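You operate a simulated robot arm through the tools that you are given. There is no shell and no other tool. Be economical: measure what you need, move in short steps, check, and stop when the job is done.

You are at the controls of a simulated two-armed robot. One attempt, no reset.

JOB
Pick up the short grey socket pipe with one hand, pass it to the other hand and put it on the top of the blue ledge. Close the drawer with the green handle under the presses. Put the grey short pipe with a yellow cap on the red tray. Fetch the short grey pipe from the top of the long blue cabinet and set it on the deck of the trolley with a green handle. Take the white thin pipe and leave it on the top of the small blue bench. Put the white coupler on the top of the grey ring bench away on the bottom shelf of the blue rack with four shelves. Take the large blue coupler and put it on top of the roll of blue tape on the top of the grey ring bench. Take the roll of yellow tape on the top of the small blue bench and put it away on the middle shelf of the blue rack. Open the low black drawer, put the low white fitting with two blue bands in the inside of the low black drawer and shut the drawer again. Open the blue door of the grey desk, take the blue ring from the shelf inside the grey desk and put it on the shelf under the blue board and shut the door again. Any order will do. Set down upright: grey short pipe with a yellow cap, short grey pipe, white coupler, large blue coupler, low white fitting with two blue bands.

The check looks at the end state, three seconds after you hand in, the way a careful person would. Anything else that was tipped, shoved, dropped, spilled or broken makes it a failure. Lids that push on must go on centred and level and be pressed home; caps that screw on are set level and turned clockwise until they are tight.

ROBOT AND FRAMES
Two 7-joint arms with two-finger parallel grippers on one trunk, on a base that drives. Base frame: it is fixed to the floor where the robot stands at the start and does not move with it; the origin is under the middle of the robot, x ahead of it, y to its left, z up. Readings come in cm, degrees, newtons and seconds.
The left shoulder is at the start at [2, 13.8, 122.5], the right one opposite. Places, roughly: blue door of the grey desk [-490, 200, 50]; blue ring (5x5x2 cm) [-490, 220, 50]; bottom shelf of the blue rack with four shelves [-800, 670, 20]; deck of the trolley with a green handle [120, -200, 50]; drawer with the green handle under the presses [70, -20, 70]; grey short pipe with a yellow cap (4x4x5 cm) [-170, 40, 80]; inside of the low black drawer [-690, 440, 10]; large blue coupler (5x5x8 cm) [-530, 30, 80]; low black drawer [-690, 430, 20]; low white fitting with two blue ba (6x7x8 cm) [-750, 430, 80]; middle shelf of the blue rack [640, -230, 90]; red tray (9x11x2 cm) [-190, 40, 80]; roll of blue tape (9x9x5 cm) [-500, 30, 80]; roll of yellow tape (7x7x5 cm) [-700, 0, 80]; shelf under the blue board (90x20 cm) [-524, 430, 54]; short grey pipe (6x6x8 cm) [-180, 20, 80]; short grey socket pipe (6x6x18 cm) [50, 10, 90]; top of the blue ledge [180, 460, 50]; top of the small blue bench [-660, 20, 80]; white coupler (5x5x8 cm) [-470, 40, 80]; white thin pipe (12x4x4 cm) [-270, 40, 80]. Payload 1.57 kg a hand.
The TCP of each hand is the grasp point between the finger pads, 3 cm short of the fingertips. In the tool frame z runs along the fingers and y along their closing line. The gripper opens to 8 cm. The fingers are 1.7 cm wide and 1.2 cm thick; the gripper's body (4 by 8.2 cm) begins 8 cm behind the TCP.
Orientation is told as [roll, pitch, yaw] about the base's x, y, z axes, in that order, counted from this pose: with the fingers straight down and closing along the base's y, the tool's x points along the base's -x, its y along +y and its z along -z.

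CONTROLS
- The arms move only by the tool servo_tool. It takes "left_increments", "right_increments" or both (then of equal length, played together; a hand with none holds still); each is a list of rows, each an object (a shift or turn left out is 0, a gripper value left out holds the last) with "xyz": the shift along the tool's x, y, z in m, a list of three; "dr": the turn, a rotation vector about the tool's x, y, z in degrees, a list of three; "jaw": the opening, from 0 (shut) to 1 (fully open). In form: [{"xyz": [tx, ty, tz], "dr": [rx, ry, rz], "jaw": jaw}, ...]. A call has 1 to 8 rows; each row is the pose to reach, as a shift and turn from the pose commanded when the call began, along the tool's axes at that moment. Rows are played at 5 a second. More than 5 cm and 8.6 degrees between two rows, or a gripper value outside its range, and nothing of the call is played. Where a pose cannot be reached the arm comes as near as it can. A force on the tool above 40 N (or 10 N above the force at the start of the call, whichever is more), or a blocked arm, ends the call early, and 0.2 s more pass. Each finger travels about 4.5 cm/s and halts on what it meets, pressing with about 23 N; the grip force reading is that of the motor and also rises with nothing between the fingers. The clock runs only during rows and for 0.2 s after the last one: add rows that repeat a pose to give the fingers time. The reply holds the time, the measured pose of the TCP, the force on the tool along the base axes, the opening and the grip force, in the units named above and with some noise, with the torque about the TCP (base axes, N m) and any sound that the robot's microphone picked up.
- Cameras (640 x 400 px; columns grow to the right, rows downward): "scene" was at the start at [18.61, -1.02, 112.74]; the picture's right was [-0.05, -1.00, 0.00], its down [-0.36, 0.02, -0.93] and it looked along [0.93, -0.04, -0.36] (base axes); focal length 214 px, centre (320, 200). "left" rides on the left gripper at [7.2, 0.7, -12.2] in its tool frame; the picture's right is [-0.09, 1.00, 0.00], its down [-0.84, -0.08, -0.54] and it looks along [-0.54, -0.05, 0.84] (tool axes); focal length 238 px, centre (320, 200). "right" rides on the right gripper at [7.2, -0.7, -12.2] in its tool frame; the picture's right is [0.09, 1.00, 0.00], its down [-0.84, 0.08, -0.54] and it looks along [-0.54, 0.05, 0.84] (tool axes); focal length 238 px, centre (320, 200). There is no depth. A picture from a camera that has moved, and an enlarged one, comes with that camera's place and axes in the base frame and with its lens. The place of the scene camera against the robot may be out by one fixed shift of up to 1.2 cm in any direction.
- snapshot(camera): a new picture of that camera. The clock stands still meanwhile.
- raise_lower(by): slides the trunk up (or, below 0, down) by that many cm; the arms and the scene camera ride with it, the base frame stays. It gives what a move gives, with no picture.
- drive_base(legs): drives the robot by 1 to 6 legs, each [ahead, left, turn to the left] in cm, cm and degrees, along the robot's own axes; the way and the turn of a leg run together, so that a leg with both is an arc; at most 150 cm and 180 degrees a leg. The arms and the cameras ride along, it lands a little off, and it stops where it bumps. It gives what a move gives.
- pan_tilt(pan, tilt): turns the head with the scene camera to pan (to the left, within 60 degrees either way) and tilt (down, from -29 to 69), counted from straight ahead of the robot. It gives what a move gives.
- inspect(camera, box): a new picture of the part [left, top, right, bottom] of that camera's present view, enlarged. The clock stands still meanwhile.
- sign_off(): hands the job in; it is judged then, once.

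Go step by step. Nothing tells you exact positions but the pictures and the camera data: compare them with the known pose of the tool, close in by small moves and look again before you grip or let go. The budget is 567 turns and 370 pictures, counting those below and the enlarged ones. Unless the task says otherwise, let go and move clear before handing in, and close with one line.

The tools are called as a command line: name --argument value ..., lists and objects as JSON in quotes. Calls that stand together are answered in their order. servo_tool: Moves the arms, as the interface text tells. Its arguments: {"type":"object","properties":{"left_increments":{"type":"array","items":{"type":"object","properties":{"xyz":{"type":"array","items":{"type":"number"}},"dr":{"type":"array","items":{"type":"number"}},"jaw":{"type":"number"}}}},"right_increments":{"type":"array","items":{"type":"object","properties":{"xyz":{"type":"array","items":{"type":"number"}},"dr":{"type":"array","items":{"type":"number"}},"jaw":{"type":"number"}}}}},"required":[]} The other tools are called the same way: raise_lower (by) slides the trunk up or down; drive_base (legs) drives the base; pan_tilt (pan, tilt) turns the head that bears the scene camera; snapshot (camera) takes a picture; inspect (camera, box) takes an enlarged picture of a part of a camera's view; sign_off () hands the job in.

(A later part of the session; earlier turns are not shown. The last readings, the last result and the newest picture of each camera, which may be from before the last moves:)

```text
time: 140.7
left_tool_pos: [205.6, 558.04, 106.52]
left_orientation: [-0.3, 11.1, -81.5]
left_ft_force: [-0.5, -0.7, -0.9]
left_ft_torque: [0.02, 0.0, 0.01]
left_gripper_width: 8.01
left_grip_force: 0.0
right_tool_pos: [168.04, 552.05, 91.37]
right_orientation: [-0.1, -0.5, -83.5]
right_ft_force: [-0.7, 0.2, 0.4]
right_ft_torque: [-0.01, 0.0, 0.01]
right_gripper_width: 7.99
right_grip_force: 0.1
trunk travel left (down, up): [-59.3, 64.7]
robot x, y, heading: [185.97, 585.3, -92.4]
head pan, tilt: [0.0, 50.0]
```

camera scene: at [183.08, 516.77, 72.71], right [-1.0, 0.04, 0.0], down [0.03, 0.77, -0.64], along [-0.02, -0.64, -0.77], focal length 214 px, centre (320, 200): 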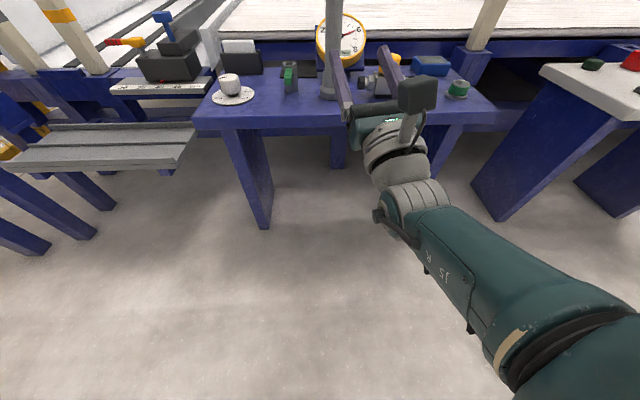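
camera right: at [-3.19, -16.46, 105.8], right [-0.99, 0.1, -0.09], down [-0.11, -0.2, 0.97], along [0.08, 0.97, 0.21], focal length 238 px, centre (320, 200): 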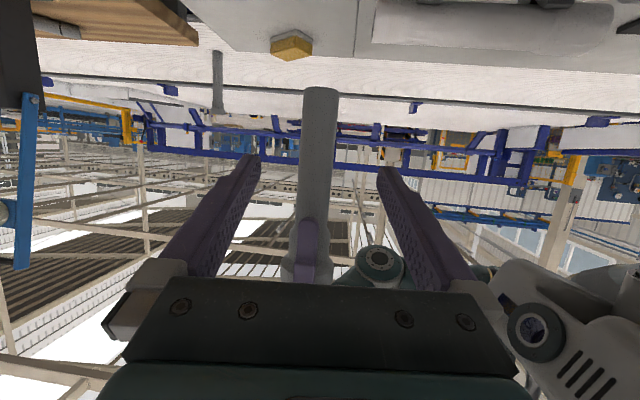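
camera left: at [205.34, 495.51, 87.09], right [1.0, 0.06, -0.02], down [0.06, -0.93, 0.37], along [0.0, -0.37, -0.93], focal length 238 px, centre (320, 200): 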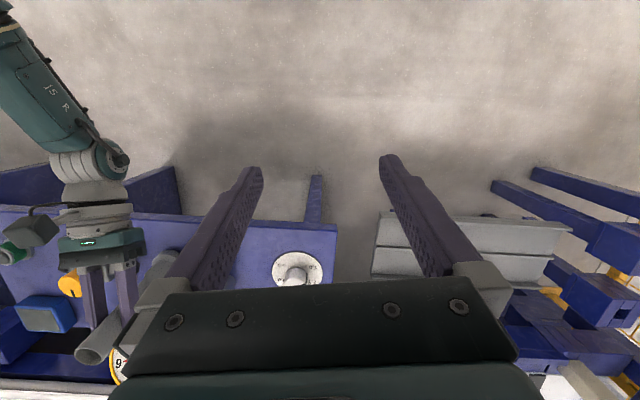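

Right hand is back to tool-down. Now raise and retrace the known-clear route to the drawer on the other side.

raise_lower --by 40

raise_lower --by 23

drive_base --legs '[[150, 0, 2.2], [150, 0, 0], [35, 0, 0], [0, -150, 0], [0, -57, 0]]'

drive_base --legs '[[150, 0, 0], [150, 0, 0], [50, 0, 0], [0, 97, 0], [0, 0, 180]]'

pan_tilt --pan 0 --tilt 45

snapshot --camera "scene"

```text
time: 144.5
left_tool_pos: [205.58, 558.09, 146.56]
left_orientation: [-0.1, 11.1, -81.7]
left_ft_force: [-0.2, 0.4, 0.4]
left_ft_torque: [-0.02, -0.02, -0.01]
left_gripper_width: 8.02
left_grip_force: 0.0
right_tool_pos: [168.04, 552.09, 131.46]
right_orientation: [-0.1, -0.5, -83.2]
right_ft_force: [0.0, -0.1, 0.3]
right_ft_torque: [0.04, -0.05, -0.03]
right_gripper_width: 7.99
right_grip_force: 0.1
trunk travel left (down, up): [-99.3, 24.7]
robot x, y, heading: [186.33, 585.17, -92.2]
head pan, tilt: [0.0, 50.0]
```

```text
time: 146.9
left_tool_pos: [205.58, 558.12, 169.51]
left_orientation: [-0.1, 11.1, -81.8]
left_ft_force: [-0.3, -0.4, -0.4]
left_ft_torque: [0.02, 0.01, -0.01]
left_gripper_width: 7.97
left_grip_force: 0.0
right_tool_pos: [167.92, 552.15, 154.31]
right_orientation: [-0.1, -0.4, -83.2]
right_ft_force: [0.0, 0.0, -0.2]
right_ft_torque: [0.0, 0.02, -0.01]
right_gripper_width: 8.02
right_grip_force: 0.1
trunk travel left (down, up): [-122.3, 1.7]
robot x, y, heading: [186.69, 585.18, -92.4]
head pan, tilt: [0.0, 50.0]
```

```text
time: 173.2
left_tool_pos: [2.04, 220.97, 169.49]
left_orientation: [0.0, 11.0, -78.9]
left_ft_force: [-0.6, 1.1, 0.9]
left_ft_torque: [0.01, -0.03, 0.02]
left_gripper_width: 8.0
left_grip_force: 0.1
right_tool_pos: [-35.21, 213.25, 154.46]
right_orientation: [-0.1, -0.4, -80.5]
right_ft_force: [-0.7, -0.1, 0.1]
right_ft_torque: [0.0, -0.01, -0.03]
right_gripper_width: 7.97
right_grip_force: 0.1
trunk travel left (down, up): [-122.3, 1.7]
robot x, y, heading: [-18.55, 247.11, -89.1]
head pan, tilt: [0.0, 50.0]
```

```text
time: 202.0
left_tool_pos: [62.74, -71.07, 169.54]
left_orientation: [-0.2, 11.1, 102.6]
left_ft_force: [-0.1, 0.1, -1.0]
left_ft_torque: [-0.01, 0.0, 0.0]
left_gripper_width: 7.99
left_grip_force: 0.0
right_tool_pos: [99.74, -62.44, 154.45]
right_orientation: [-0.1, -0.5, 101.0]
right_ft_force: [0.2, -0.2, -0.3]
right_ft_torque: [0.01, 0.01, -0.02]
right_gripper_width: 7.97
right_grip_force: 0.0
trunk travel left (down, up): [-122.3, 1.7]
robot x, y, heading: [83.77, -96.38, 91.5]
head pan, tilt: [0.0, 50.0]
```

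```text
time: 202.6
left_tool_pos: [62.65, -70.96, 169.49]
left_orientation: [-0.1, 11.1, 102.5]
left_ft_force: [-0.7, 0.7, -0.6]
left_ft_torque: [-0.02, -0.01, 0.01]
left_gripper_width: 7.99
left_grip_force: 0.0
right_tool_pos: [99.72, -62.41, 154.54]
right_orientation: [-0.1, -0.6, 100.9]
right_ft_force: [-1.1, 0.0, -0.1]
right_ft_torque: [-0.02, 0.01, 0.02]
right_gripper_width: 8.0
right_grip_force: 0.0
trunk travel left (down, up): [-122.3, 1.7]
robot x, y, heading: [83.9, -96.6, 91.9]
head pan, tilt: [0.0, 45.0]
```

```text
326 pictures are left
camera scene: at [82.54, -79.04, 171.39], right [1.0, 0.03, 0.0], down [0.02, -0.71, -0.71], along [-0.02, 0.71, -0.71], focal length 214 px, centre (320, 200)
```

scene: 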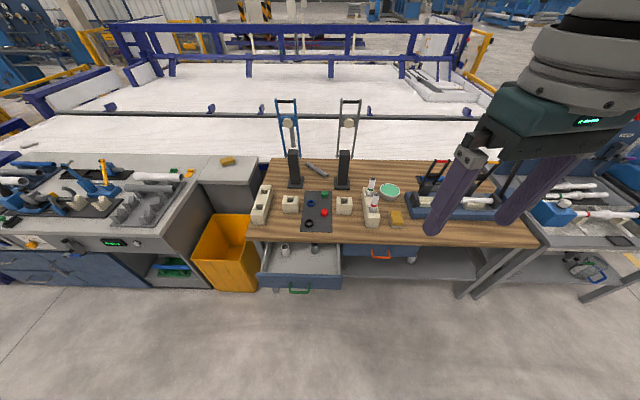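

Overview: the green-handled drawer front is at about [72, -37, 70]. I'll line the right hand up 12 cm in front of the handle, fingers closed, and lower.

drive_base --legs '[[9, 28, -1.9]]'

servo_tool --right_increments '[{"jaw": 0}, {"jaw": 0}, {"jaw": 0}, {"jaw": 0}, {"jaw": 0}]'

raise_lower --by -40

raise_lower --by -40

snapshot --camera "scene"

snapshot --camera "right"

```text
time: 204.7
left_tool_pos: [35.66, -61.61, 169.54]
left_orientation: [0.0, 11.1, 100.4]
left_ft_force: [0.3, 1.6, -0.3]
left_ft_torque: [0.01, -0.01, 0.0]
left_gripper_width: 7.98
left_grip_force: 0.0
right_tool_pos: [72.99, -54.31, 154.59]
right_orientation: [0.0, -0.6, 98.9]
right_ft_force: [-0.5, -0.5, 0.0]
right_ft_torque: [0.02, -0.02, 0.01]
right_gripper_width: 8.0
right_grip_force: 0.1
trunk travel left (down, up): [-122.3, 1.7]
robot x, y, heading: [55.96, -87.76, 89.8]
head pan, tilt: [0.0, 45.0]
```

```text
time: 205.9
left_tool_pos: [35.64, -61.73, 169.54]
left_orientation: [0.0, 11.2, 100.5]
left_ft_force: [0.5, -0.3, 0.0]
left_ft_torque: [-0.01, -0.01, 0.0]
left_gripper_width: 7.99
left_grip_force: 0.1
right_tool_pos: [72.95, -54.3, 154.49]
right_orientation: [-0.1, -0.5, 98.9]
right_ft_force: [0.3, 0.5, 0.5]
right_ft_torque: [0.0, 0.01, 0.02]
right_gripper_width: 0.0
right_grip_force: 14.3
trunk travel left (down, up): [-122.3, 1.7]
robot x, y, heading: [55.89, -88.42, 89.8]
head pan, tilt: [0.0, 45.0]
```

```text
time: 209.7
left_tool_pos: [35.74, -61.58, 129.62]
left_orientation: [-0.2, 11.1, 100.5]
left_ft_force: [-0.1, -0.5, -0.9]
left_ft_torque: [0.02, 0.0, 0.01]
left_gripper_width: 8.0
left_grip_force: 0.0
right_tool_pos: [72.98, -54.31, 114.57]
right_orientation: [-0.1, -0.5, 99.0]
right_ft_force: [-0.3, 0.0, -0.1]
right_ft_torque: [0.01, 0.03, -0.03]
right_gripper_width: 0.0
right_grip_force: 21.9
trunk travel left (down, up): [-82.3, 41.7]
robot x, y, heading: [55.74, -87.49, 89.9]
head pan, tilt: [0.0, 45.0]
```

```text
time: 213.5
left_tool_pos: [35.69, -61.6, 89.6]
left_orientation: [-0.2, 11.1, 100.3]
left_ft_force: [0.3, -0.1, -0.9]
left_ft_torque: [-0.01, 0.02, -0.03]
left_gripper_width: 7.99
left_grip_force: 0.0
right_tool_pos: [73.05, -54.32, 74.44]
right_orientation: [-0.2, -0.5, 98.9]
right_ft_force: [-0.6, -0.5, 0.2]
right_ft_torque: [0.02, -0.02, 0.02]
right_gripper_width: 0.01
right_grip_force: 21.4
trunk travel left (down, up): [-42.3, 81.7]
robot x, y, heading: [55.98, -87.83, 89.9]
head pan, tilt: [0.0, 45.0]
```

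```text
325 pictures are left
camera scene: at [55.21, -70.37, 91.39], right [1.0, 0.0, 0.0], down [0.0, -0.71, -0.71], along [0.0, 0.71, -0.71], focal length 214 px, centre (320, 200)
```

scene: 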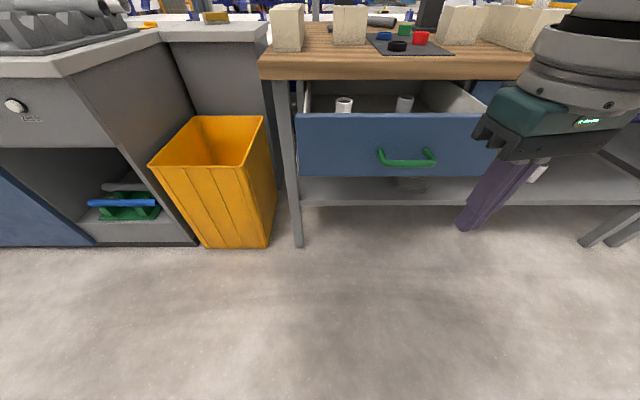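

```text
324 pictures are left
camera right: at [74.81, -61.38, 86.68], right [-0.97, -0.24, 0.0], down [-0.21, 0.81, 0.55], along [-0.13, 0.53, -0.84], focal length 238 px, centre (320, 200)
```

right: 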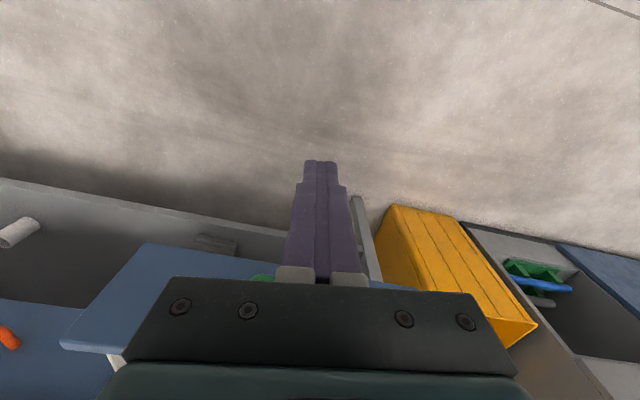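

Handle centre at x≈71.5, z≈69. Lower 4 cm and drive ahead to push on the handle.

raise_lower --by -4

drive_base --legs '[[14, 1.5, 0]]'

drive_base --legs '[[6, 0, 0]]'

snapshot --camera "scene"

```text
time: 214.3
left_tool_pos: [35.72, -61.59, 85.43]
left_orientation: [-0.1, 11.0, 100.3]
left_ft_force: [0.6, 0.4, -0.1]
left_ft_torque: [0.01, 0.0, 0.03]
left_gripper_width: 7.99
left_grip_force: 0.0
right_tool_pos: [72.92, -54.31, 70.4]
right_orientation: [-0.1, -0.5, 98.9]
right_ft_force: [0.0, -0.1, 0.2]
right_ft_torque: [0.01, 0.01, 0.02]
right_gripper_width: 0.0
right_grip_force: 21.7
trunk travel left (down, up): [-38.3, 85.7]
robot x, y, heading: [55.8, -87.92, 89.6]
head pan, tilt: [0.0, 45.0]
```

```text
time: 215.7
left_tool_pos: [34.1, -47.52, 85.59]
left_orientation: [0.0, 11.1, 100.4]
left_ft_force: [0.8, -0.6, -0.4]
left_ft_torque: [0.01, 0.0, 0.02]
left_gripper_width: 7.97
left_grip_force: 0.1
right_tool_pos: [71.5, -40.07, 70.39]
right_orientation: [-0.1, -0.5, 99.0]
right_ft_force: [-0.2, 0.1, -0.5]
right_ft_torque: [0.0, 0.0, 0.0]
right_gripper_width: 0.0
right_grip_force: 21.9
trunk travel left (down, up): [-38.3, 85.7]
robot x, y, heading: [54.4, -73.85, 89.8]
head pan, tilt: [0.0, 45.0]
```

```text
time: 216.7
left_tool_pos: [34.1, -41.54, 85.52]
left_orientation: [-0.1, 11.0, 100.5]
left_ft_force: [-0.2, 0.3, 1.0]
left_ft_torque: [-0.08, -0.03, 0.03]
left_gripper_width: 8.0
left_grip_force: 0.0
right_tool_pos: [71.5, -34.17, 70.45]
right_orientation: [-0.2, -0.7, 99.0]
right_ft_force: [0.0, 0.6, -0.5]
right_ft_torque: [-0.04, 0.0, -0.01]
right_gripper_width: 0.0
right_grip_force: 21.5
trunk travel left (down, up): [-38.3, 85.7]
robot x, y, heading: [54.32, -67.82, 89.8]
head pan, tilt: [0.0, 45.0]
```

```text
323 pictures are left
camera scene: at [53.73, -50.22, 87.4], right [1.0, 0.0, 0.0], down [0.0, -0.71, -0.71], along [0.0, 0.71, -0.71], focal length 214 px, centre (320, 200)
```

scene: 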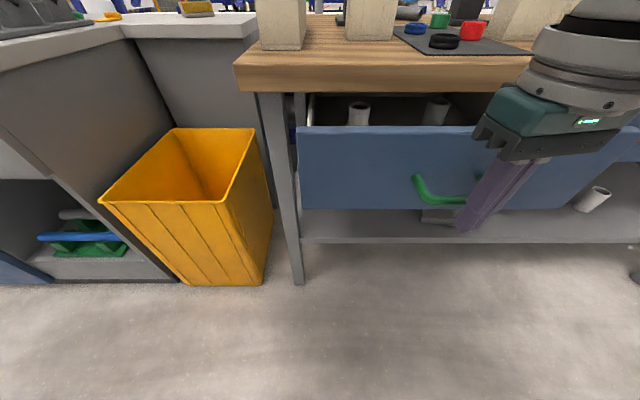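

Contact with the handle; keep pushing.

drive_base --legs '[[7, 0, 0]]'

drive_base --legs '[[4, 0, 0]]'

snapshot --camera "scene"

```text
time: 217.7
left_tool_pos: [34.21, -34.52, 85.44]
left_orientation: [-0.1, 11.1, 100.5]
left_ft_force: [0.0, -0.6, 0.4]
left_ft_torque: [-0.03, 0.0, 0.03]
left_gripper_width: 8.01
left_grip_force: 0.1
right_tool_pos: [71.51, -27.09, 70.49]
right_orientation: [-0.1, -0.6, 98.9]
right_ft_force: [0.7, 0.8, 0.2]
right_ft_torque: [-0.03, -0.01, -0.01]
right_gripper_width: 0.02
right_grip_force: 21.5
trunk travel left (down, up): [-38.3, 85.7]
robot x, y, heading: [54.48, -61.1, 90.2]
head pan, tilt: [0.0, 45.0]
```

```text
time: 218.6
left_tool_pos: [34.1, -30.51, 85.51]
left_orientation: [-0.1, 11.1, 100.4]
left_ft_force: [0.3, 0.3, 0.7]
left_ft_torque: [-0.01, 0.04, -0.01]
left_gripper_width: 7.99
left_grip_force: 0.1
right_tool_pos: [71.53, -23.16, 70.41]
right_orientation: [-0.1, -0.6, 98.9]
right_ft_force: [-0.2, 0.5, 0.1]
right_ft_torque: [-0.05, 0.0, -0.02]
right_gripper_width: 0.0
right_grip_force: 21.4
trunk travel left (down, up): [-38.3, 85.7]
robot x, y, heading: [54.19, -56.93, 90.0]
head pan, tilt: [0.0, 45.0]
```

```text
322 pictures are left
camera scene: at [53.76, -39.25, 87.4], right [1.0, 0.0, 0.0], down [0.0, -0.71, -0.71], along [0.0, 0.71, -0.71], focal length 214 px, centre (320, 200)
```

scene: 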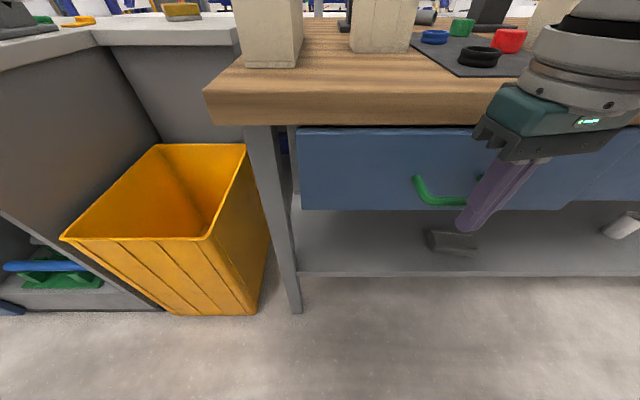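

drive_base --legs '[[2, 0, 0]]'

drive_base --legs '[[2, 0, 0]]'

drive_base --legs '[[1.5, 0, 0]]'

snapshot --camera "scene"

```text
time: 219.3
left_tool_pos: [34.28, -28.47, 85.54]
left_orientation: [-0.1, 11.1, 100.5]
left_ft_force: [-0.1, 0.0, -0.8]
left_ft_torque: [-0.02, 0.0, 0.05]
left_gripper_width: 8.03
left_grip_force: 0.0
right_tool_pos: [71.54, -21.23, 70.53]
right_orientation: [-0.1, -0.6, 98.9]
right_ft_force: [-0.7, -0.3, -0.7]
right_ft_torque: [0.0, -0.01, -0.03]
right_gripper_width: 0.0
right_grip_force: 21.6
trunk travel left (down, up): [-38.3, 85.7]
robot x, y, heading: [54.41, -54.91, 89.8]
head pan, tilt: [0.0, 45.0]
```

```text
time: 220.3
left_tool_pos: [34.18, -26.75, 85.49]
left_orientation: [-0.1, 11.2, 100.6]
left_ft_force: [-0.9, 0.9, 0.4]
left_ft_torque: [-0.01, 0.02, -0.07]
left_gripper_width: 7.98
left_grip_force: 0.0
right_tool_pos: [71.58, -19.77, 70.37]
right_orientation: [0.0, 0.8, 99.3]
right_ft_force: [0.2, -4.1, 2.8]
right_ft_torque: [-0.01, -0.03, -0.04]
right_gripper_width: 0.0
right_grip_force: 21.7
trunk travel left (down, up): [-38.3, 85.7]
robot x, y, heading: [54.27, -52.91, 89.8]
head pan, tilt: [0.0, 45.0]
stopped in leg 1: the force on the tool passed its limit at 49 N (the readings are from after the stop); the commanded pose is now the measured one
```

```text
time: 221.1
left_tool_pos: [34.38, -26.1, 85.5]
left_orientation: [0.0, 11.3, 100.4]
left_ft_force: [-0.6, -0.7, -0.1]
left_ft_torque: [-0.01, 0.01, 0.02]
left_gripper_width: 8.0
left_grip_force: 0.1
right_tool_pos: [71.48, -19.77, 70.34]
right_orientation: [0.0, 2.0, 99.8]
right_ft_force: [-0.5, -13.8, 8.8]
right_ft_torque: [-0.11, -0.08, -0.16]
right_gripper_width: 0.0
right_grip_force: 21.6
trunk travel left (down, up): [-38.3, 85.7]
robot x, y, heading: [54.35, -51.89, 89.6]
head pan, tilt: [0.0, 45.0]
stopped in leg 1: the force on the tool passed its limit at 52 N (the readings are from after the stop); the commanded pose is now the measured one
```

```text
321 pictures are left
camera scene: at [53.82, -34.8, 87.33], right [1.0, 0.0, 0.0], down [0.0, -0.71, -0.71], along [0.0, 0.71, -0.71], focal length 214 px, centre (320, 200)
```

scene: 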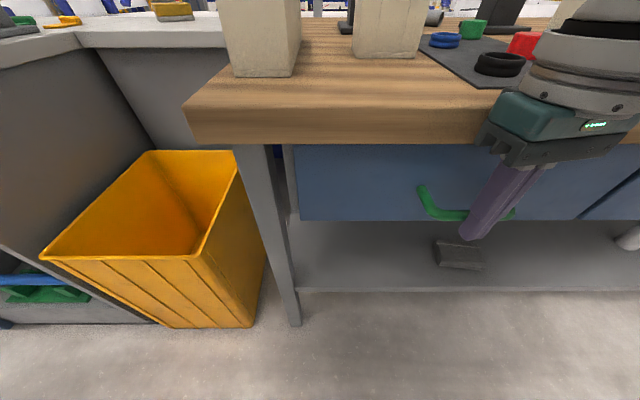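

The drawer is shut. Back away, raise, and go left along the aisle to the long blue cabinet around x=-180.

drive_base --legs '[[-45, 0, 0]]'

raise_lower --by 40

drive_base --legs '[[0, 120, 0], [0, 114, 0]]'

snapshot --camera "scene"

```text
time: 223.8
left_tool_pos: [34.05, -70.97, 85.52]
left_orientation: [0.0, 11.1, 100.5]
left_ft_force: [-0.3, 0.9, 0.8]
left_ft_torque: [-0.02, -0.02, -0.01]
left_gripper_width: 7.99
left_grip_force: 0.1
right_tool_pos: [71.28, -64.36, 70.35]
right_orientation: [0.1, 1.5, 99.9]
right_ft_force: [-0.5, -0.8, 0.4]
right_ft_torque: [0.02, 0.01, -0.04]
right_gripper_width: 0.01
right_grip_force: 21.6
trunk travel left (down, up): [-38.3, 85.7]
robot x, y, heading: [54.57, -97.33, 89.8]
head pan, tilt: [0.0, 45.0]
```

```text
time: 227.7
left_tool_pos: [34.14, -70.86, 125.53]
left_orientation: [0.0, 11.1, 100.6]
left_ft_force: [0.0, 0.4, 0.0]
left_ft_torque: [-0.02, -0.01, -0.04]
left_gripper_width: 8.01
left_grip_force: 0.1
right_tool_pos: [71.25, -64.44, 110.4]
right_orientation: [0.1, 1.5, 100.0]
right_ft_force: [0.5, 0.6, 0.2]
right_ft_torque: [-0.02, -0.02, 0.02]
right_gripper_width: 0.01
right_grip_force: 21.3
trunk travel left (down, up): [-78.3, 45.7]
robot x, y, heading: [54.11, -97.38, 90.1]
head pan, tilt: [0.0, 45.0]
```

```text
time: 239.2
left_tool_pos: [-200.15, -70.34, 125.52]
left_orientation: [-0.1, 11.0, 100.4]
left_ft_force: [-0.2, -0.3, -1.8]
left_ft_torque: [0.05, -0.06, 0.02]
left_gripper_width: 7.99
left_grip_force: 0.1
right_tool_pos: [-162.95, -63.89, 110.39]
right_orientation: [0.1, 1.5, 99.6]
right_ft_force: [0.3, -0.3, -0.4]
right_ft_torque: [-0.02, -0.03, -0.04]
right_gripper_width: 0.01
right_grip_force: 21.4
trunk travel left (down, up): [-78.3, 45.7]
robot x, y, heading: [-180.18, -96.73, 89.7]
head pan, tilt: [0.0, 45.0]
```

```text
320 pictures are left
camera scene: at [-180.65, -79.09, 127.39], right [1.0, 0.0, 0.0], down [0.0, -0.71, -0.71], along [0.0, 0.71, -0.71], focal length 214 px, centre (320, 200)
```

scene: 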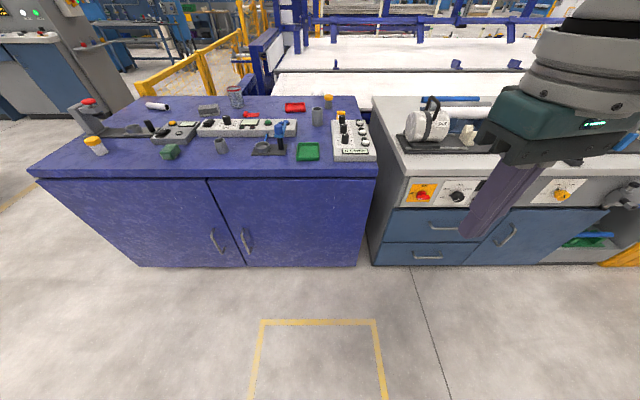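

inspect --camera "scene" --box '[130, 70, 390, 180]'

```text
2.46 times, centred on (260, 125) of scene
camera zoom: at [-180.65, -79.09, 127.39], right [1.0, 0.0, 0.0], down [0.0, -0.71, -0.71], along [0.0, 0.71, -0.71], focal length 528 px, centre (468, 385)
```

zoom: 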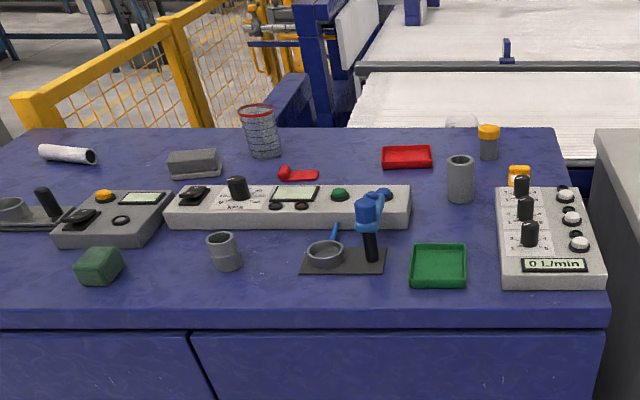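

Positions on the cabinet (top z≈78): capped pipe [-176, 44.7], red tray [-194.7, 44.8], short grey pipe [-182, 23.5], white thin pipe [-274, 46]. Go over the capped pipe first with the right hand.

servo_tool --right_increments '[{"jaw": 1}, {"jaw": 1}, {"jaw": 1}, {"jaw": 1}, {"jaw": 1}]'

drive_base --legs '[[106, 13, 0]]'

snapshot --camera "right"

snapshot --camera "scene"

```text
time: 240.4
left_tool_pos: [-200.29, -70.24, 125.48]
left_orientation: [0.0, 11.1, 100.4]
left_ft_force: [0.8, -0.4, -0.2]
left_ft_torque: [0.01, 0.02, 0.03]
left_gripper_width: 8.0
left_grip_force: 0.1
right_tool_pos: [-163.02, -63.93, 110.49]
right_orientation: [0.2, 1.5, 99.8]
right_ft_force: [0.8, 0.2, -0.1]
right_ft_torque: [0.03, 0.02, 0.01]
right_gripper_width: 7.98
right_grip_force: 0.0
trunk travel left (down, up): [-78.3, 45.7]
robot x, y, heading: [-180.21, -96.63, 90.0]
head pan, tilt: [0.0, 45.0]
```

```text
time: 245.9
left_tool_pos: [-212.92, 35.96, 125.49]
left_orientation: [0.0, 11.2, 100.3]
left_ft_force: [-0.2, -0.2, 0.0]
left_ft_torque: [0.01, 0.01, 0.0]
left_gripper_width: 8.0
left_grip_force: 0.1
right_tool_pos: [-175.61, 42.38, 110.44]
right_orientation: [0.1, 1.6, 99.7]
right_ft_force: [0.2, -0.3, -0.1]
right_ft_torque: [-0.04, 0.0, 0.01]
right_gripper_width: 7.99
right_grip_force: 0.0
trunk travel left (down, up): [-78.3, 45.7]
robot x, y, heading: [-192.23, 9.94, 89.8]
head pan, tilt: [0.0, 45.0]
```

```text
318 pictures are left
camera right: at [-173.67, 35.72, 122.89], right [-0.97, -0.26, 0.0], down [-0.22, 0.83, 0.52], along [-0.14, 0.5, -0.85], focal length 238 px, centre (320, 200)
```

right: 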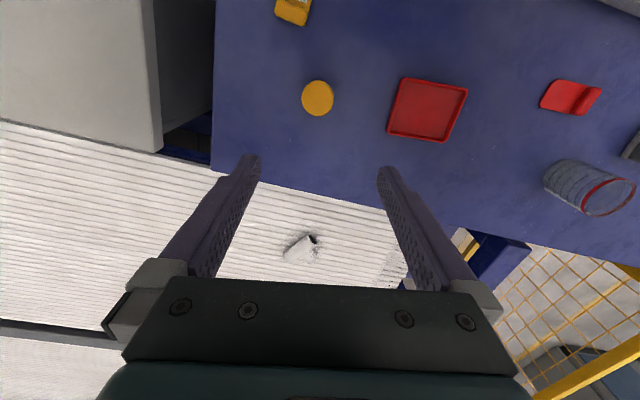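

```text
317 pictures are left
camera scene: at [-193.28, 27.15, 127.39], right [1.0, 0.0, 0.0], down [0.0, -0.71, -0.71], along [0.0, 0.71, -0.71], focal length 214 px, centre (320, 200)
```

scene: 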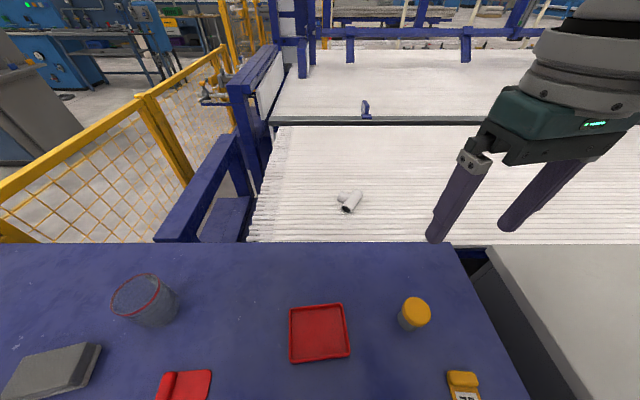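

Both views agree: capped pipe at [-174.9, 41.3], top z≈83; tray centre [-193.5, 38.3]. Align and lower partway.

servo_tool --right_increments '[{"xyz": [0.012, -0.005, 0], "dr": [0, -1.5, 0]}, {"xyz": [0.012, -0.005, 0], "dr": [0, -1.5, 0]}]'

raise_lower --by -20

snapshot --camera "right"

snapshot --camera "scene"

```text
time: 246.5
left_tool_pos: [-212.85, 35.93, 125.47]
left_orientation: [0.0, 11.0, 100.4]
left_ft_force: [0.2, 0.5, -0.2]
left_ft_torque: [0.0, 0.04, 0.0]
left_gripper_width: 7.97
left_grip_force: 0.1
right_tool_pos: [-174.84, 41.3, 110.39]
right_orientation: [0.0, 0.0, 99.6]
right_ft_force: [-0.1, 1.1, -0.8]
right_ft_torque: [0.01, 0.02, -0.02]
right_gripper_width: 7.99
right_grip_force: 0.1
trunk travel left (down, up): [-78.3, 45.7]
robot x, y, heading: [-192.63, 9.61, 89.7]
head pan, tilt: [0.0, 45.0]
```

```text
time: 248.6
left_tool_pos: [-212.78, 35.93, 105.55]
left_orientation: [0.0, 11.0, 100.3]
left_ft_force: [-0.5, -0.3, 0.5]
left_ft_torque: [-0.01, 0.03, -0.01]
left_gripper_width: 8.0
left_grip_force: 0.0
right_tool_pos: [-174.83, 41.18, 90.43]
right_orientation: [0.1, 0.1, 99.7]
right_ft_force: [0.6, -0.6, 0.3]
right_ft_torque: [-0.01, -0.02, 0.01]
right_gripper_width: 7.98
right_grip_force: 0.1
trunk travel left (down, up): [-58.3, 65.7]
robot x, y, heading: [-192.83, 9.66, 89.8]
head pan, tilt: [0.0, 45.0]
```

```text
316 pictures are left
camera right: at [-172.93, 34.34, 102.75], right [-0.97, -0.26, 0.0], down [-0.22, 0.81, 0.54], along [-0.14, 0.52, -0.84], focal length 238 px, centre (320, 200)
```

right: 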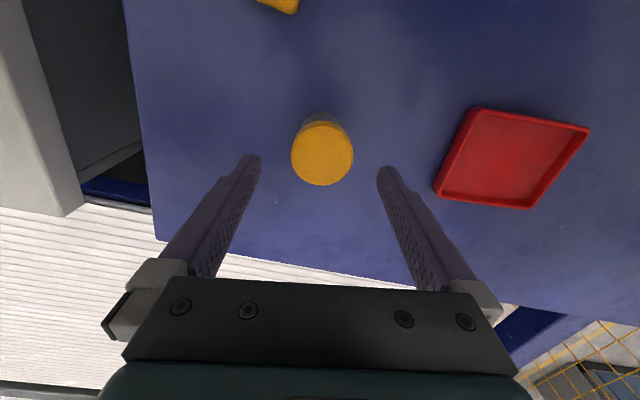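

```text
315 pictures are left
camera scene: at [-193.28, 27.16, 107.39], right [1.0, 0.0, 0.0], down [0.0, -0.71, -0.71], along [0.0, 0.71, -0.71], focal length 214 px, centre (320, 200)
```

scene: 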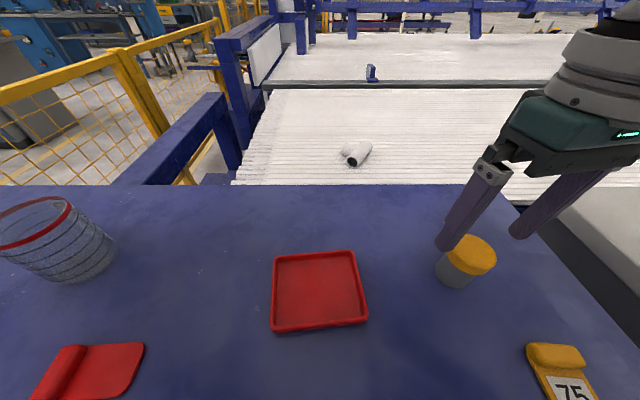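

Aligned on the cap. Lower to TCP z≈83 and grip.

raise_lower --by -7.4

servo_tool --right_increments '[{"jaw": 0}, {"jaw": 0}, {"jaw": 0}, {"jaw": 0}, {"jaw": 0}, {"jaw": 0}]'

raise_lower --by 8

snapshot --camera "scene"

```text
time: 249.8
left_tool_pos: [-212.89, 35.89, 98.17]
left_orientation: [0.0, 11.1, 100.3]
left_ft_force: [0.3, 0.1, -0.1]
left_ft_torque: [0.0, 0.03, 0.0]
left_gripper_width: 7.98
left_grip_force: 0.1
right_tool_pos: [-174.81, 41.31, 83.13]
right_orientation: [0.1, -0.1, 99.6]
right_ft_force: [-0.8, -0.2, 0.0]
right_ft_torque: [0.0, -0.01, 0.01]
right_gripper_width: 7.99
right_grip_force: 0.0
trunk travel left (down, up): [-50.9, 73.1]
robot x, y, heading: [-192.48, 9.82, 89.8]
head pan, tilt: [0.0, 45.0]
```

```text
time: 251.2
left_tool_pos: [-212.91, 35.89, 98.22]
left_orientation: [0.0, 11.0, 100.4]
left_ft_force: [-0.6, -0.3, -0.1]
left_ft_torque: [-0.03, -0.03, 0.0]
left_gripper_width: 7.99
left_grip_force: 0.1
right_tool_pos: [-174.87, 41.22, 83.08]
right_orientation: [0.1, -0.1, 99.6]
right_ft_force: [-0.3, -0.4, 0.3]
right_ft_torque: [0.02, 0.03, -0.01]
right_gripper_width: 4.45
right_grip_force: 22.5
trunk travel left (down, up): [-50.9, 73.1]
robot x, y, heading: [-192.61, 9.88, 89.4]
head pan, tilt: [0.0, 45.0]
```

```text
time: 252.3
left_tool_pos: [-212.88, 35.99, 106.12]
left_orientation: [0.0, 11.1, 100.5]
left_ft_force: [-1.4, 0.4, -0.3]
left_ft_torque: [0.0, 0.0, 0.0]
left_gripper_width: 8.02
left_grip_force: 0.2
right_tool_pos: [-174.95, 41.19, 91.1]
right_orientation: [0.1, 0.1, 99.6]
right_ft_force: [-0.2, -0.4, 0.3]
right_ft_torque: [0.01, -0.03, 0.0]
right_gripper_width: 4.45
right_grip_force: 23.0
trunk travel left (down, up): [-58.9, 65.1]
robot x, y, heading: [-192.9, 9.85, 90.0]
head pan, tilt: [0.0, 45.0]
```

```text
314 pictures are left
camera scene: at [-193.28, 27.15, 107.99], right [1.0, 0.0, 0.0], down [0.0, -0.71, -0.71], along [0.0, 0.71, -0.71], focal length 214 px, centre (320, 200)
```

scene: 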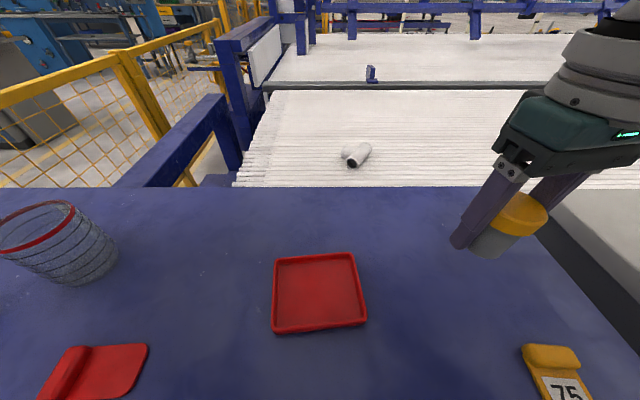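

Held. Move over the tray centre [-193.4, 38.4].

drive_base --legs '[[-2.8, 18.5, 0]]'

snapshot --camera "right"

snapshot --camera "scene"

```text
time: 253.9
left_tool_pos: [-231.36, 33.3, 106.22]
left_orientation: [0.0, 11.1, 100.5]
left_ft_force: [-0.1, -0.1, 0.0]
left_ft_torque: [0.01, -0.01, 0.02]
left_gripper_width: 8.01
left_grip_force: 0.1
right_tool_pos: [-193.52, 38.51, 91.01]
right_orientation: [0.1, 0.0, 99.6]
right_ft_force: [0.1, 0.9, 0.2]
right_ft_torque: [0.01, 0.01, 0.04]
right_gripper_width: 4.41
right_grip_force: 23.2
trunk travel left (down, up): [-58.9, 65.1]
robot x, y, heading: [-211.04, 6.97, 89.9]
head pan, tilt: [0.0, 45.0]
```

```text
313 pictures are left
camera right: at [-191.54, 31.62, 103.35], right [-0.97, -0.26, 0.0], down [-0.22, 0.81, 0.54], along [-0.14, 0.52, -0.84], focal length 238 px, centre (320, 200)
```

right: 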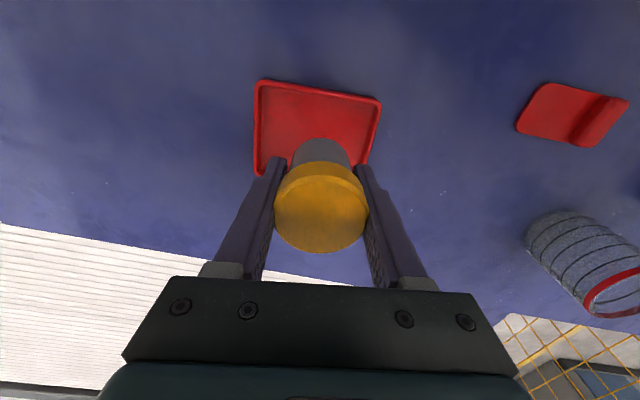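

```text
312 pictures are left
camera scene: at [-211.89, 24.43, 107.99], right [1.0, 0.0, 0.0], down [0.0, -0.71, -0.71], along [0.0, 0.71, -0.71], focal length 214 px, centre (320, 200)
```

scene: 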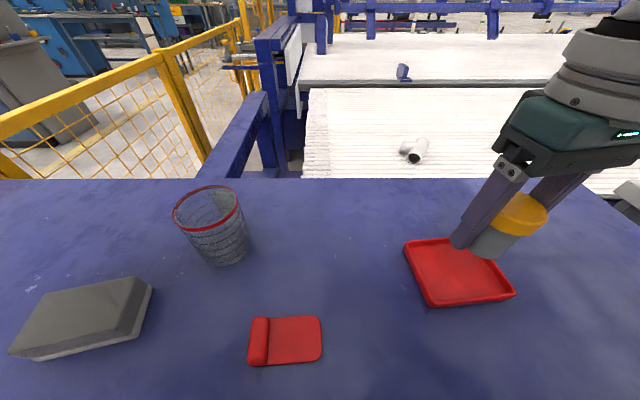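

servo_tool --right_increments '[{"xyz": [0, -0.007, 0]}, {"xyz": [0, -0.007, 0]}]'

raise_lower --by -6.5

raise_lower --by -0.6

snapshot --camera "scene"

```text
time: 254.5
left_tool_pos: [-231.44, 33.19, 106.11]
left_orientation: [0.0, 11.1, 100.4]
left_ft_force: [-0.2, 0.5, 0.8]
left_ft_torque: [-0.01, -0.02, -0.02]
left_gripper_width: 8.0
left_grip_force: 0.1
right_tool_pos: [-192.82, 38.7, 90.96]
right_orientation: [0.1, 0.0, 99.6]
right_ft_force: [-0.1, 0.4, -0.2]
right_ft_torque: [0.01, 0.0, 0.0]
right_gripper_width: 4.43
right_grip_force: 22.7
trunk travel left (down, up): [-58.9, 65.1]
robot x, y, heading: [-210.94, 6.92, 89.8]
head pan, tilt: [0.0, 45.0]
```

```text
time: 255.5
left_tool_pos: [-231.54, 33.28, 99.62]
left_orientation: [0.0, 11.1, 100.4]
left_ft_force: [-0.4, 0.3, 0.5]
left_ft_torque: [-0.02, 0.02, -0.01]
left_gripper_width: 8.01
left_grip_force: 0.1
right_tool_pos: [-192.84, 38.61, 84.62]
right_orientation: [0.0, -0.1, 99.5]
right_ft_force: [-0.3, 0.3, -0.5]
right_ft_torque: [-0.02, 0.03, 0.0]
right_gripper_width: 4.46
right_grip_force: 22.9
trunk travel left (down, up): [-52.4, 71.6]
robot x, y, heading: [-211.69, 6.85, 89.9]
head pan, tilt: [0.0, 45.0]
```

```text
time: 256.1
left_tool_pos: [-231.38, 33.15, 99.04]
left_orientation: [0.0, 11.1, 100.4]
left_ft_force: [0.2, 0.7, 0.5]
left_ft_torque: [0.01, -0.01, -0.01]
left_gripper_width: 8.0
left_grip_force: 0.1
right_tool_pos: [-192.77, 38.66, 83.9]
right_orientation: [0.1, 0.1, 99.7]
right_ft_force: [0.0, -0.8, -1.0]
right_ft_torque: [-0.02, -0.04, 0.02]
right_gripper_width: 4.42
right_grip_force: 23.0
trunk travel left (down, up): [-51.8, 72.2]
robot x, y, heading: [-211.29, 6.53, 89.8]
head pan, tilt: [0.0, 45.0]
```

```text
311 pictures are left
camera scene: at [-211.88, 24.44, 100.89], right [1.0, 0.0, 0.0], down [0.0, -0.71, -0.71], along [0.0, 0.71, -0.71], focal length 214 px, centre (320, 200)
```

scene: 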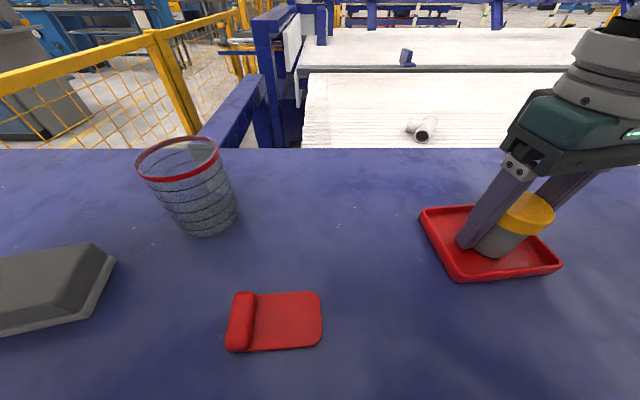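

Still no contact; feel down in small steps.

raise_lower --by -0.4

raise_lower --by -0.3

inspect --camera "scene" --box '[390, 150, 600, 300]'

```text
time: 256.6
left_tool_pos: [-231.48, 33.17, 98.64]
left_orientation: [0.1, 11.2, 100.3]
left_ft_force: [0.6, 0.0, 0.2]
left_ft_torque: [0.05, 0.0, 0.01]
left_gripper_width: 8.02
left_grip_force: 0.1
right_tool_pos: [-192.89, 38.76, 83.57]
right_orientation: [0.1, 0.0, 99.6]
right_ft_force: [-0.3, 0.3, -0.8]
right_ft_torque: [0.02, -0.05, 0.0]
right_gripper_width: 4.42
right_grip_force: 22.9
trunk travel left (down, up): [-51.4, 72.6]
robot x, y, heading: [-211.55, 6.64, 90.0]
head pan, tilt: [0.0, 45.0]
```

```text
time: 257.3
left_tool_pos: [-231.42, 33.15, 98.35]
left_orientation: [0.0, 11.2, 100.4]
left_ft_force: [-0.2, 0.5, 0.1]
left_ft_torque: [0.02, -0.04, -0.01]
left_gripper_width: 8.0
left_grip_force: 0.0
right_tool_pos: [-192.87, 38.65, 83.62]
right_orientation: [0.2, -0.2, 99.6]
right_ft_force: [0.6, -4.0, 8.7]
right_ft_torque: [-0.11, -0.25, -0.05]
right_gripper_width: 4.4
right_grip_force: 22.9
trunk travel left (down, up): [-51.2, 72.8]
robot x, y, heading: [-211.15, 7.03, 89.7]
head pan, tilt: [0.0, 45.0]
stopped: the force on the tool passed its limit at 42 N (the readings are from after the stop); the commanded pose is now the measured one
```

```text
2.67 times, centred on (495, 225) of scene
camera zoom: at [-211.84, 24.39, 100.22], right [1.0, 0.0, 0.0], down [0.0, -0.71, -0.71], along [0.0, 0.71, -0.71], focal length 572 px, centre (-147, 133)
```

zoom: 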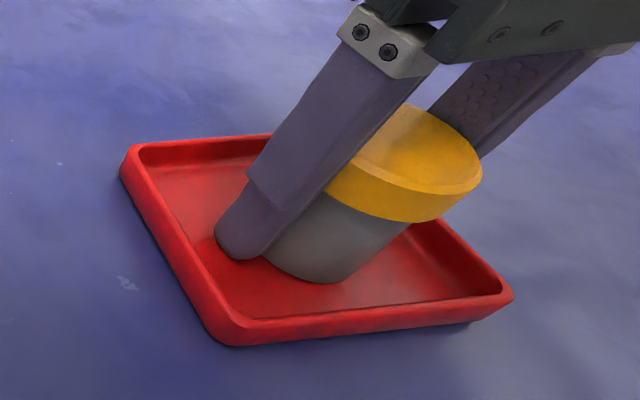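

Contact with the tray floor. Release and lift.

servo_tool --right_increments '[{"jaw": 0.62}, {"jaw": 0.68}, {"jaw": 0.74}, {"jaw": 0.74}]'

raise_lower --by 12

inspect --camera "scene" --box '[390, 150, 640, 400]'

```text
time: 258.3
left_tool_pos: [-231.48, 33.18, 98.52]
left_orientation: [0.0, 11.1, 100.4]
left_ft_force: [-0.5, -1.3, -1.0]
left_ft_torque: [0.04, -0.02, 0.01]
left_gripper_width: 8.0
left_grip_force: 0.0
right_tool_pos: [-192.95, 38.84, 83.47]
right_orientation: [0.3, -0.4, 99.7]
right_ft_force: [-4.2, -0.3, 8.3]
right_ft_torque: [0.01, -0.19, 0.0]
right_gripper_width: 5.57
right_grip_force: 0.1
trunk travel left (down, up): [-51.2, 72.8]
robot x, y, heading: [-211.22, 6.51, 89.8]
head pan, tilt: [0.0, 45.0]
```

```text
time: 259.8
left_tool_pos: [-231.44, 33.13, 110.39]
left_orientation: [0.1, 11.1, 100.3]
left_ft_force: [0.2, -0.7, 1.0]
left_ft_torque: [-0.01, 0.0, -0.02]
left_gripper_width: 7.98
left_grip_force: 0.1
right_tool_pos: [-192.79, 38.7, 95.57]
right_orientation: [0.2, -0.2, 99.8]
right_ft_force: [-0.1, 0.0, -0.4]
right_ft_torque: [0.03, -0.01, -0.01]
right_gripper_width: 5.92
right_grip_force: 0.1
trunk travel left (down, up): [-63.2, 60.8]
robot x, y, heading: [-211.48, 6.7, 89.6]
head pan, tilt: [0.0, 45.0]
```

```text
1.60 times, centred on (515, 275) of scene
camera zoom: at [-211.88, 24.41, 112.25], right [1.0, 0.0, 0.0], down [0.0, -0.71, -0.71], along [0.0, 0.71, -0.71], focal length 343 px, centre (8, 80)
```

zoom: 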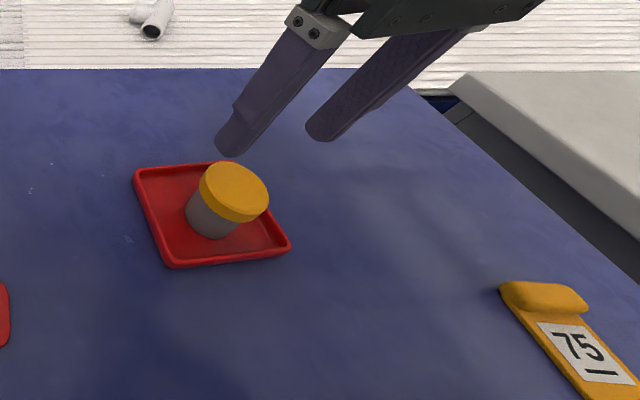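

Capped pipe stands in the tray. Next the short grey pipe at about [-182, 20].

servo_tool --right_increments '[{"jaw": 1, "xyz": [0, 0, -0.03]}, {"jaw": 1, "xyz": [0, 0, -0.06]}, {"jaw": 1, "xyz": [0, 0, -0.06]}]'

drive_base --legs '[[-18.5, -10.6, 0]]'

snapshot --camera "right"

snapshot --camera "scene"

```text
time: 260.6
left_tool_pos: [-231.43, 33.19, 110.51]
left_orientation: [0.0, 11.1, 100.3]
left_ft_force: [-0.6, 0.0, 0.7]
left_ft_torque: [-0.03, 0.01, 0.0]
left_gripper_width: 8.03
left_grip_force: 0.0
right_tool_pos: [-192.78, 38.7, 101.49]
right_orientation: [0.1, -0.2, 99.6]
right_ft_force: [0.4, 0.0, -0.4]
right_ft_torque: [0.0, 0.01, 0.02]
right_gripper_width: 8.01
right_grip_force: 0.0
trunk travel left (down, up): [-63.2, 60.8]
robot x, y, heading: [-211.28, 7.06, 89.7]
head pan, tilt: [0.0, 45.0]
```

```text
time: 262.3
left_tool_pos: [-220.99, 14.79, 110.38]
left_orientation: [0.0, 11.1, 100.4]
left_ft_force: [-1.4, 0.0, 0.5]
left_ft_torque: [0.01, 0.01, -0.01]
left_gripper_width: 8.0
left_grip_force: 0.1
right_tool_pos: [-182.3, 20.45, 101.61]
right_orientation: [0.2, -0.2, 99.7]
right_ft_force: [0.4, -0.2, 0.2]
right_ft_torque: [0.0, -0.01, 0.03]
right_gripper_width: 8.0
right_grip_force: 0.1
trunk travel left (down, up): [-63.2, 60.8]
robot x, y, heading: [-200.8, -11.22, 89.8]
head pan, tilt: [0.0, 45.0]
```

```text
308 pictures are left
camera right: at [-180.34, 13.45, 113.84], right [-0.97, -0.26, 0.0], down [-0.22, 0.81, 0.54], along [-0.14, 0.53, -0.84], focal length 238 px, centre (320, 200)
```

right: 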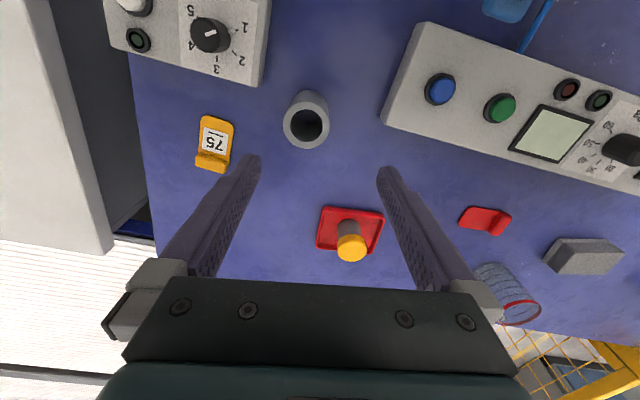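

```text
307 pictures are left
camera scene: at [-201.39, 6.13, 112.26], right [1.0, 0.0, 0.0], down [0.0, -0.71, -0.71], along [0.0, 0.71, -0.71], focal length 214 px, centre (320, 200)
```

scene: 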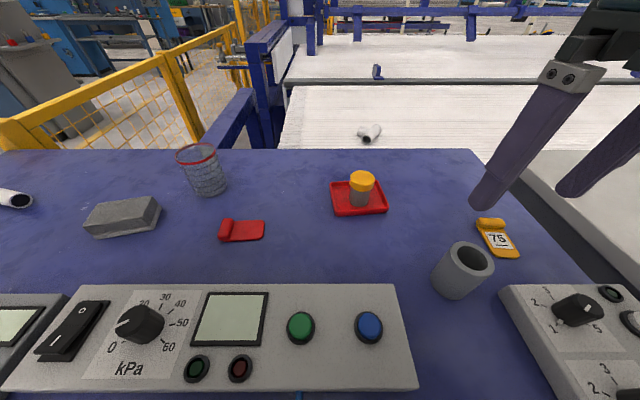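

Pipe top is at about [-180.9, 21.1, 85.5]. Align and descend.

servo_tool --right_increments '[{"xyz": [-0.004, -0.015, 0]}, {"xyz": [-0.004, -0.015, 0]}]'

raise_lower --by -10

snapshot --camera "right"

snapshot --camera "scene"

```text
time: 262.9
left_tool_pos: [-220.93, 15.01, 110.3]
left_orientation: [0.0, 11.2, 100.3]
left_ft_force: [1.6, 0.0, 0.1]
left_ft_torque: [-0.02, 0.01, -0.01]
left_gripper_width: 7.98
left_grip_force: 0.1
right_tool_pos: [-180.84, 20.88, 101.53]
right_orientation: [0.1, -0.2, 99.7]
right_ft_force: [0.4, -0.7, 0.1]
right_ft_torque: [-0.02, 0.0, -0.02]
right_gripper_width: 8.0
right_grip_force: 0.0
trunk travel left (down, up): [-63.2, 60.8]
robot x, y, heading: [-200.72, -11.63, 89.6]
head pan, tilt: [0.0, 45.0]
```

```text
time: 264.2
left_tool_pos: [-220.99, 14.81, 100.42]
left_orientation: [0.0, 11.1, 100.5]
left_ft_force: [1.3, -0.5, -0.6]
left_ft_torque: [-0.01, 0.02, -0.04]
left_gripper_width: 7.98
left_grip_force: 0.0
right_tool_pos: [-180.94, 20.95, 91.52]
right_orientation: [0.1, -0.2, 99.8]
right_ft_force: [1.1, -0.6, 0.0]
right_ft_torque: [0.01, 0.0, 0.0]
right_gripper_width: 8.01
right_grip_force: 0.0
trunk travel left (down, up): [-53.2, 70.8]
robot x, y, heading: [-201.04, -11.67, 89.6]
head pan, tilt: [0.0, 45.0]
```

```text
306 pictures are left
camera right: at [-178.9, 14.09, 103.83], right [-0.97, -0.26, 0.0], down [-0.22, 0.81, 0.55], along [-0.14, 0.53, -0.84], focal length 238 px, centre (320, 200)
```

right: 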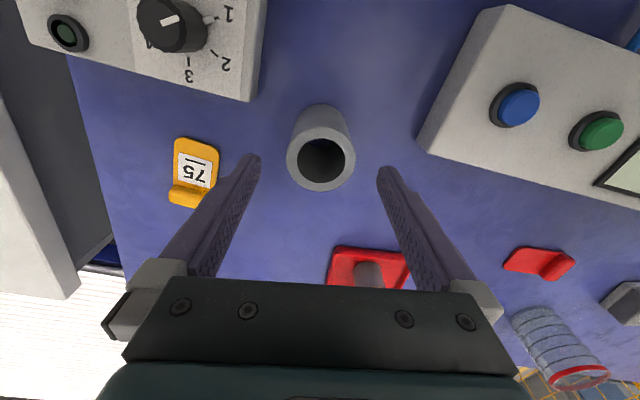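

```text
305 pictures are left
camera scene: at [-201.39, 6.15, 102.26], right [1.0, 0.0, 0.0], down [0.0, -0.71, -0.71], along [0.0, 0.71, -0.71], focal length 214 px, centre (320, 200)
```

scene: 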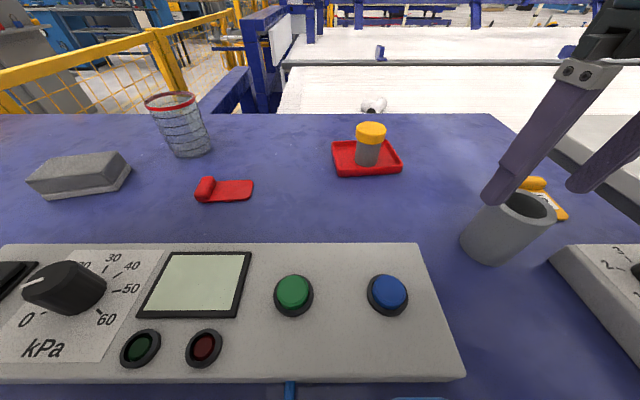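

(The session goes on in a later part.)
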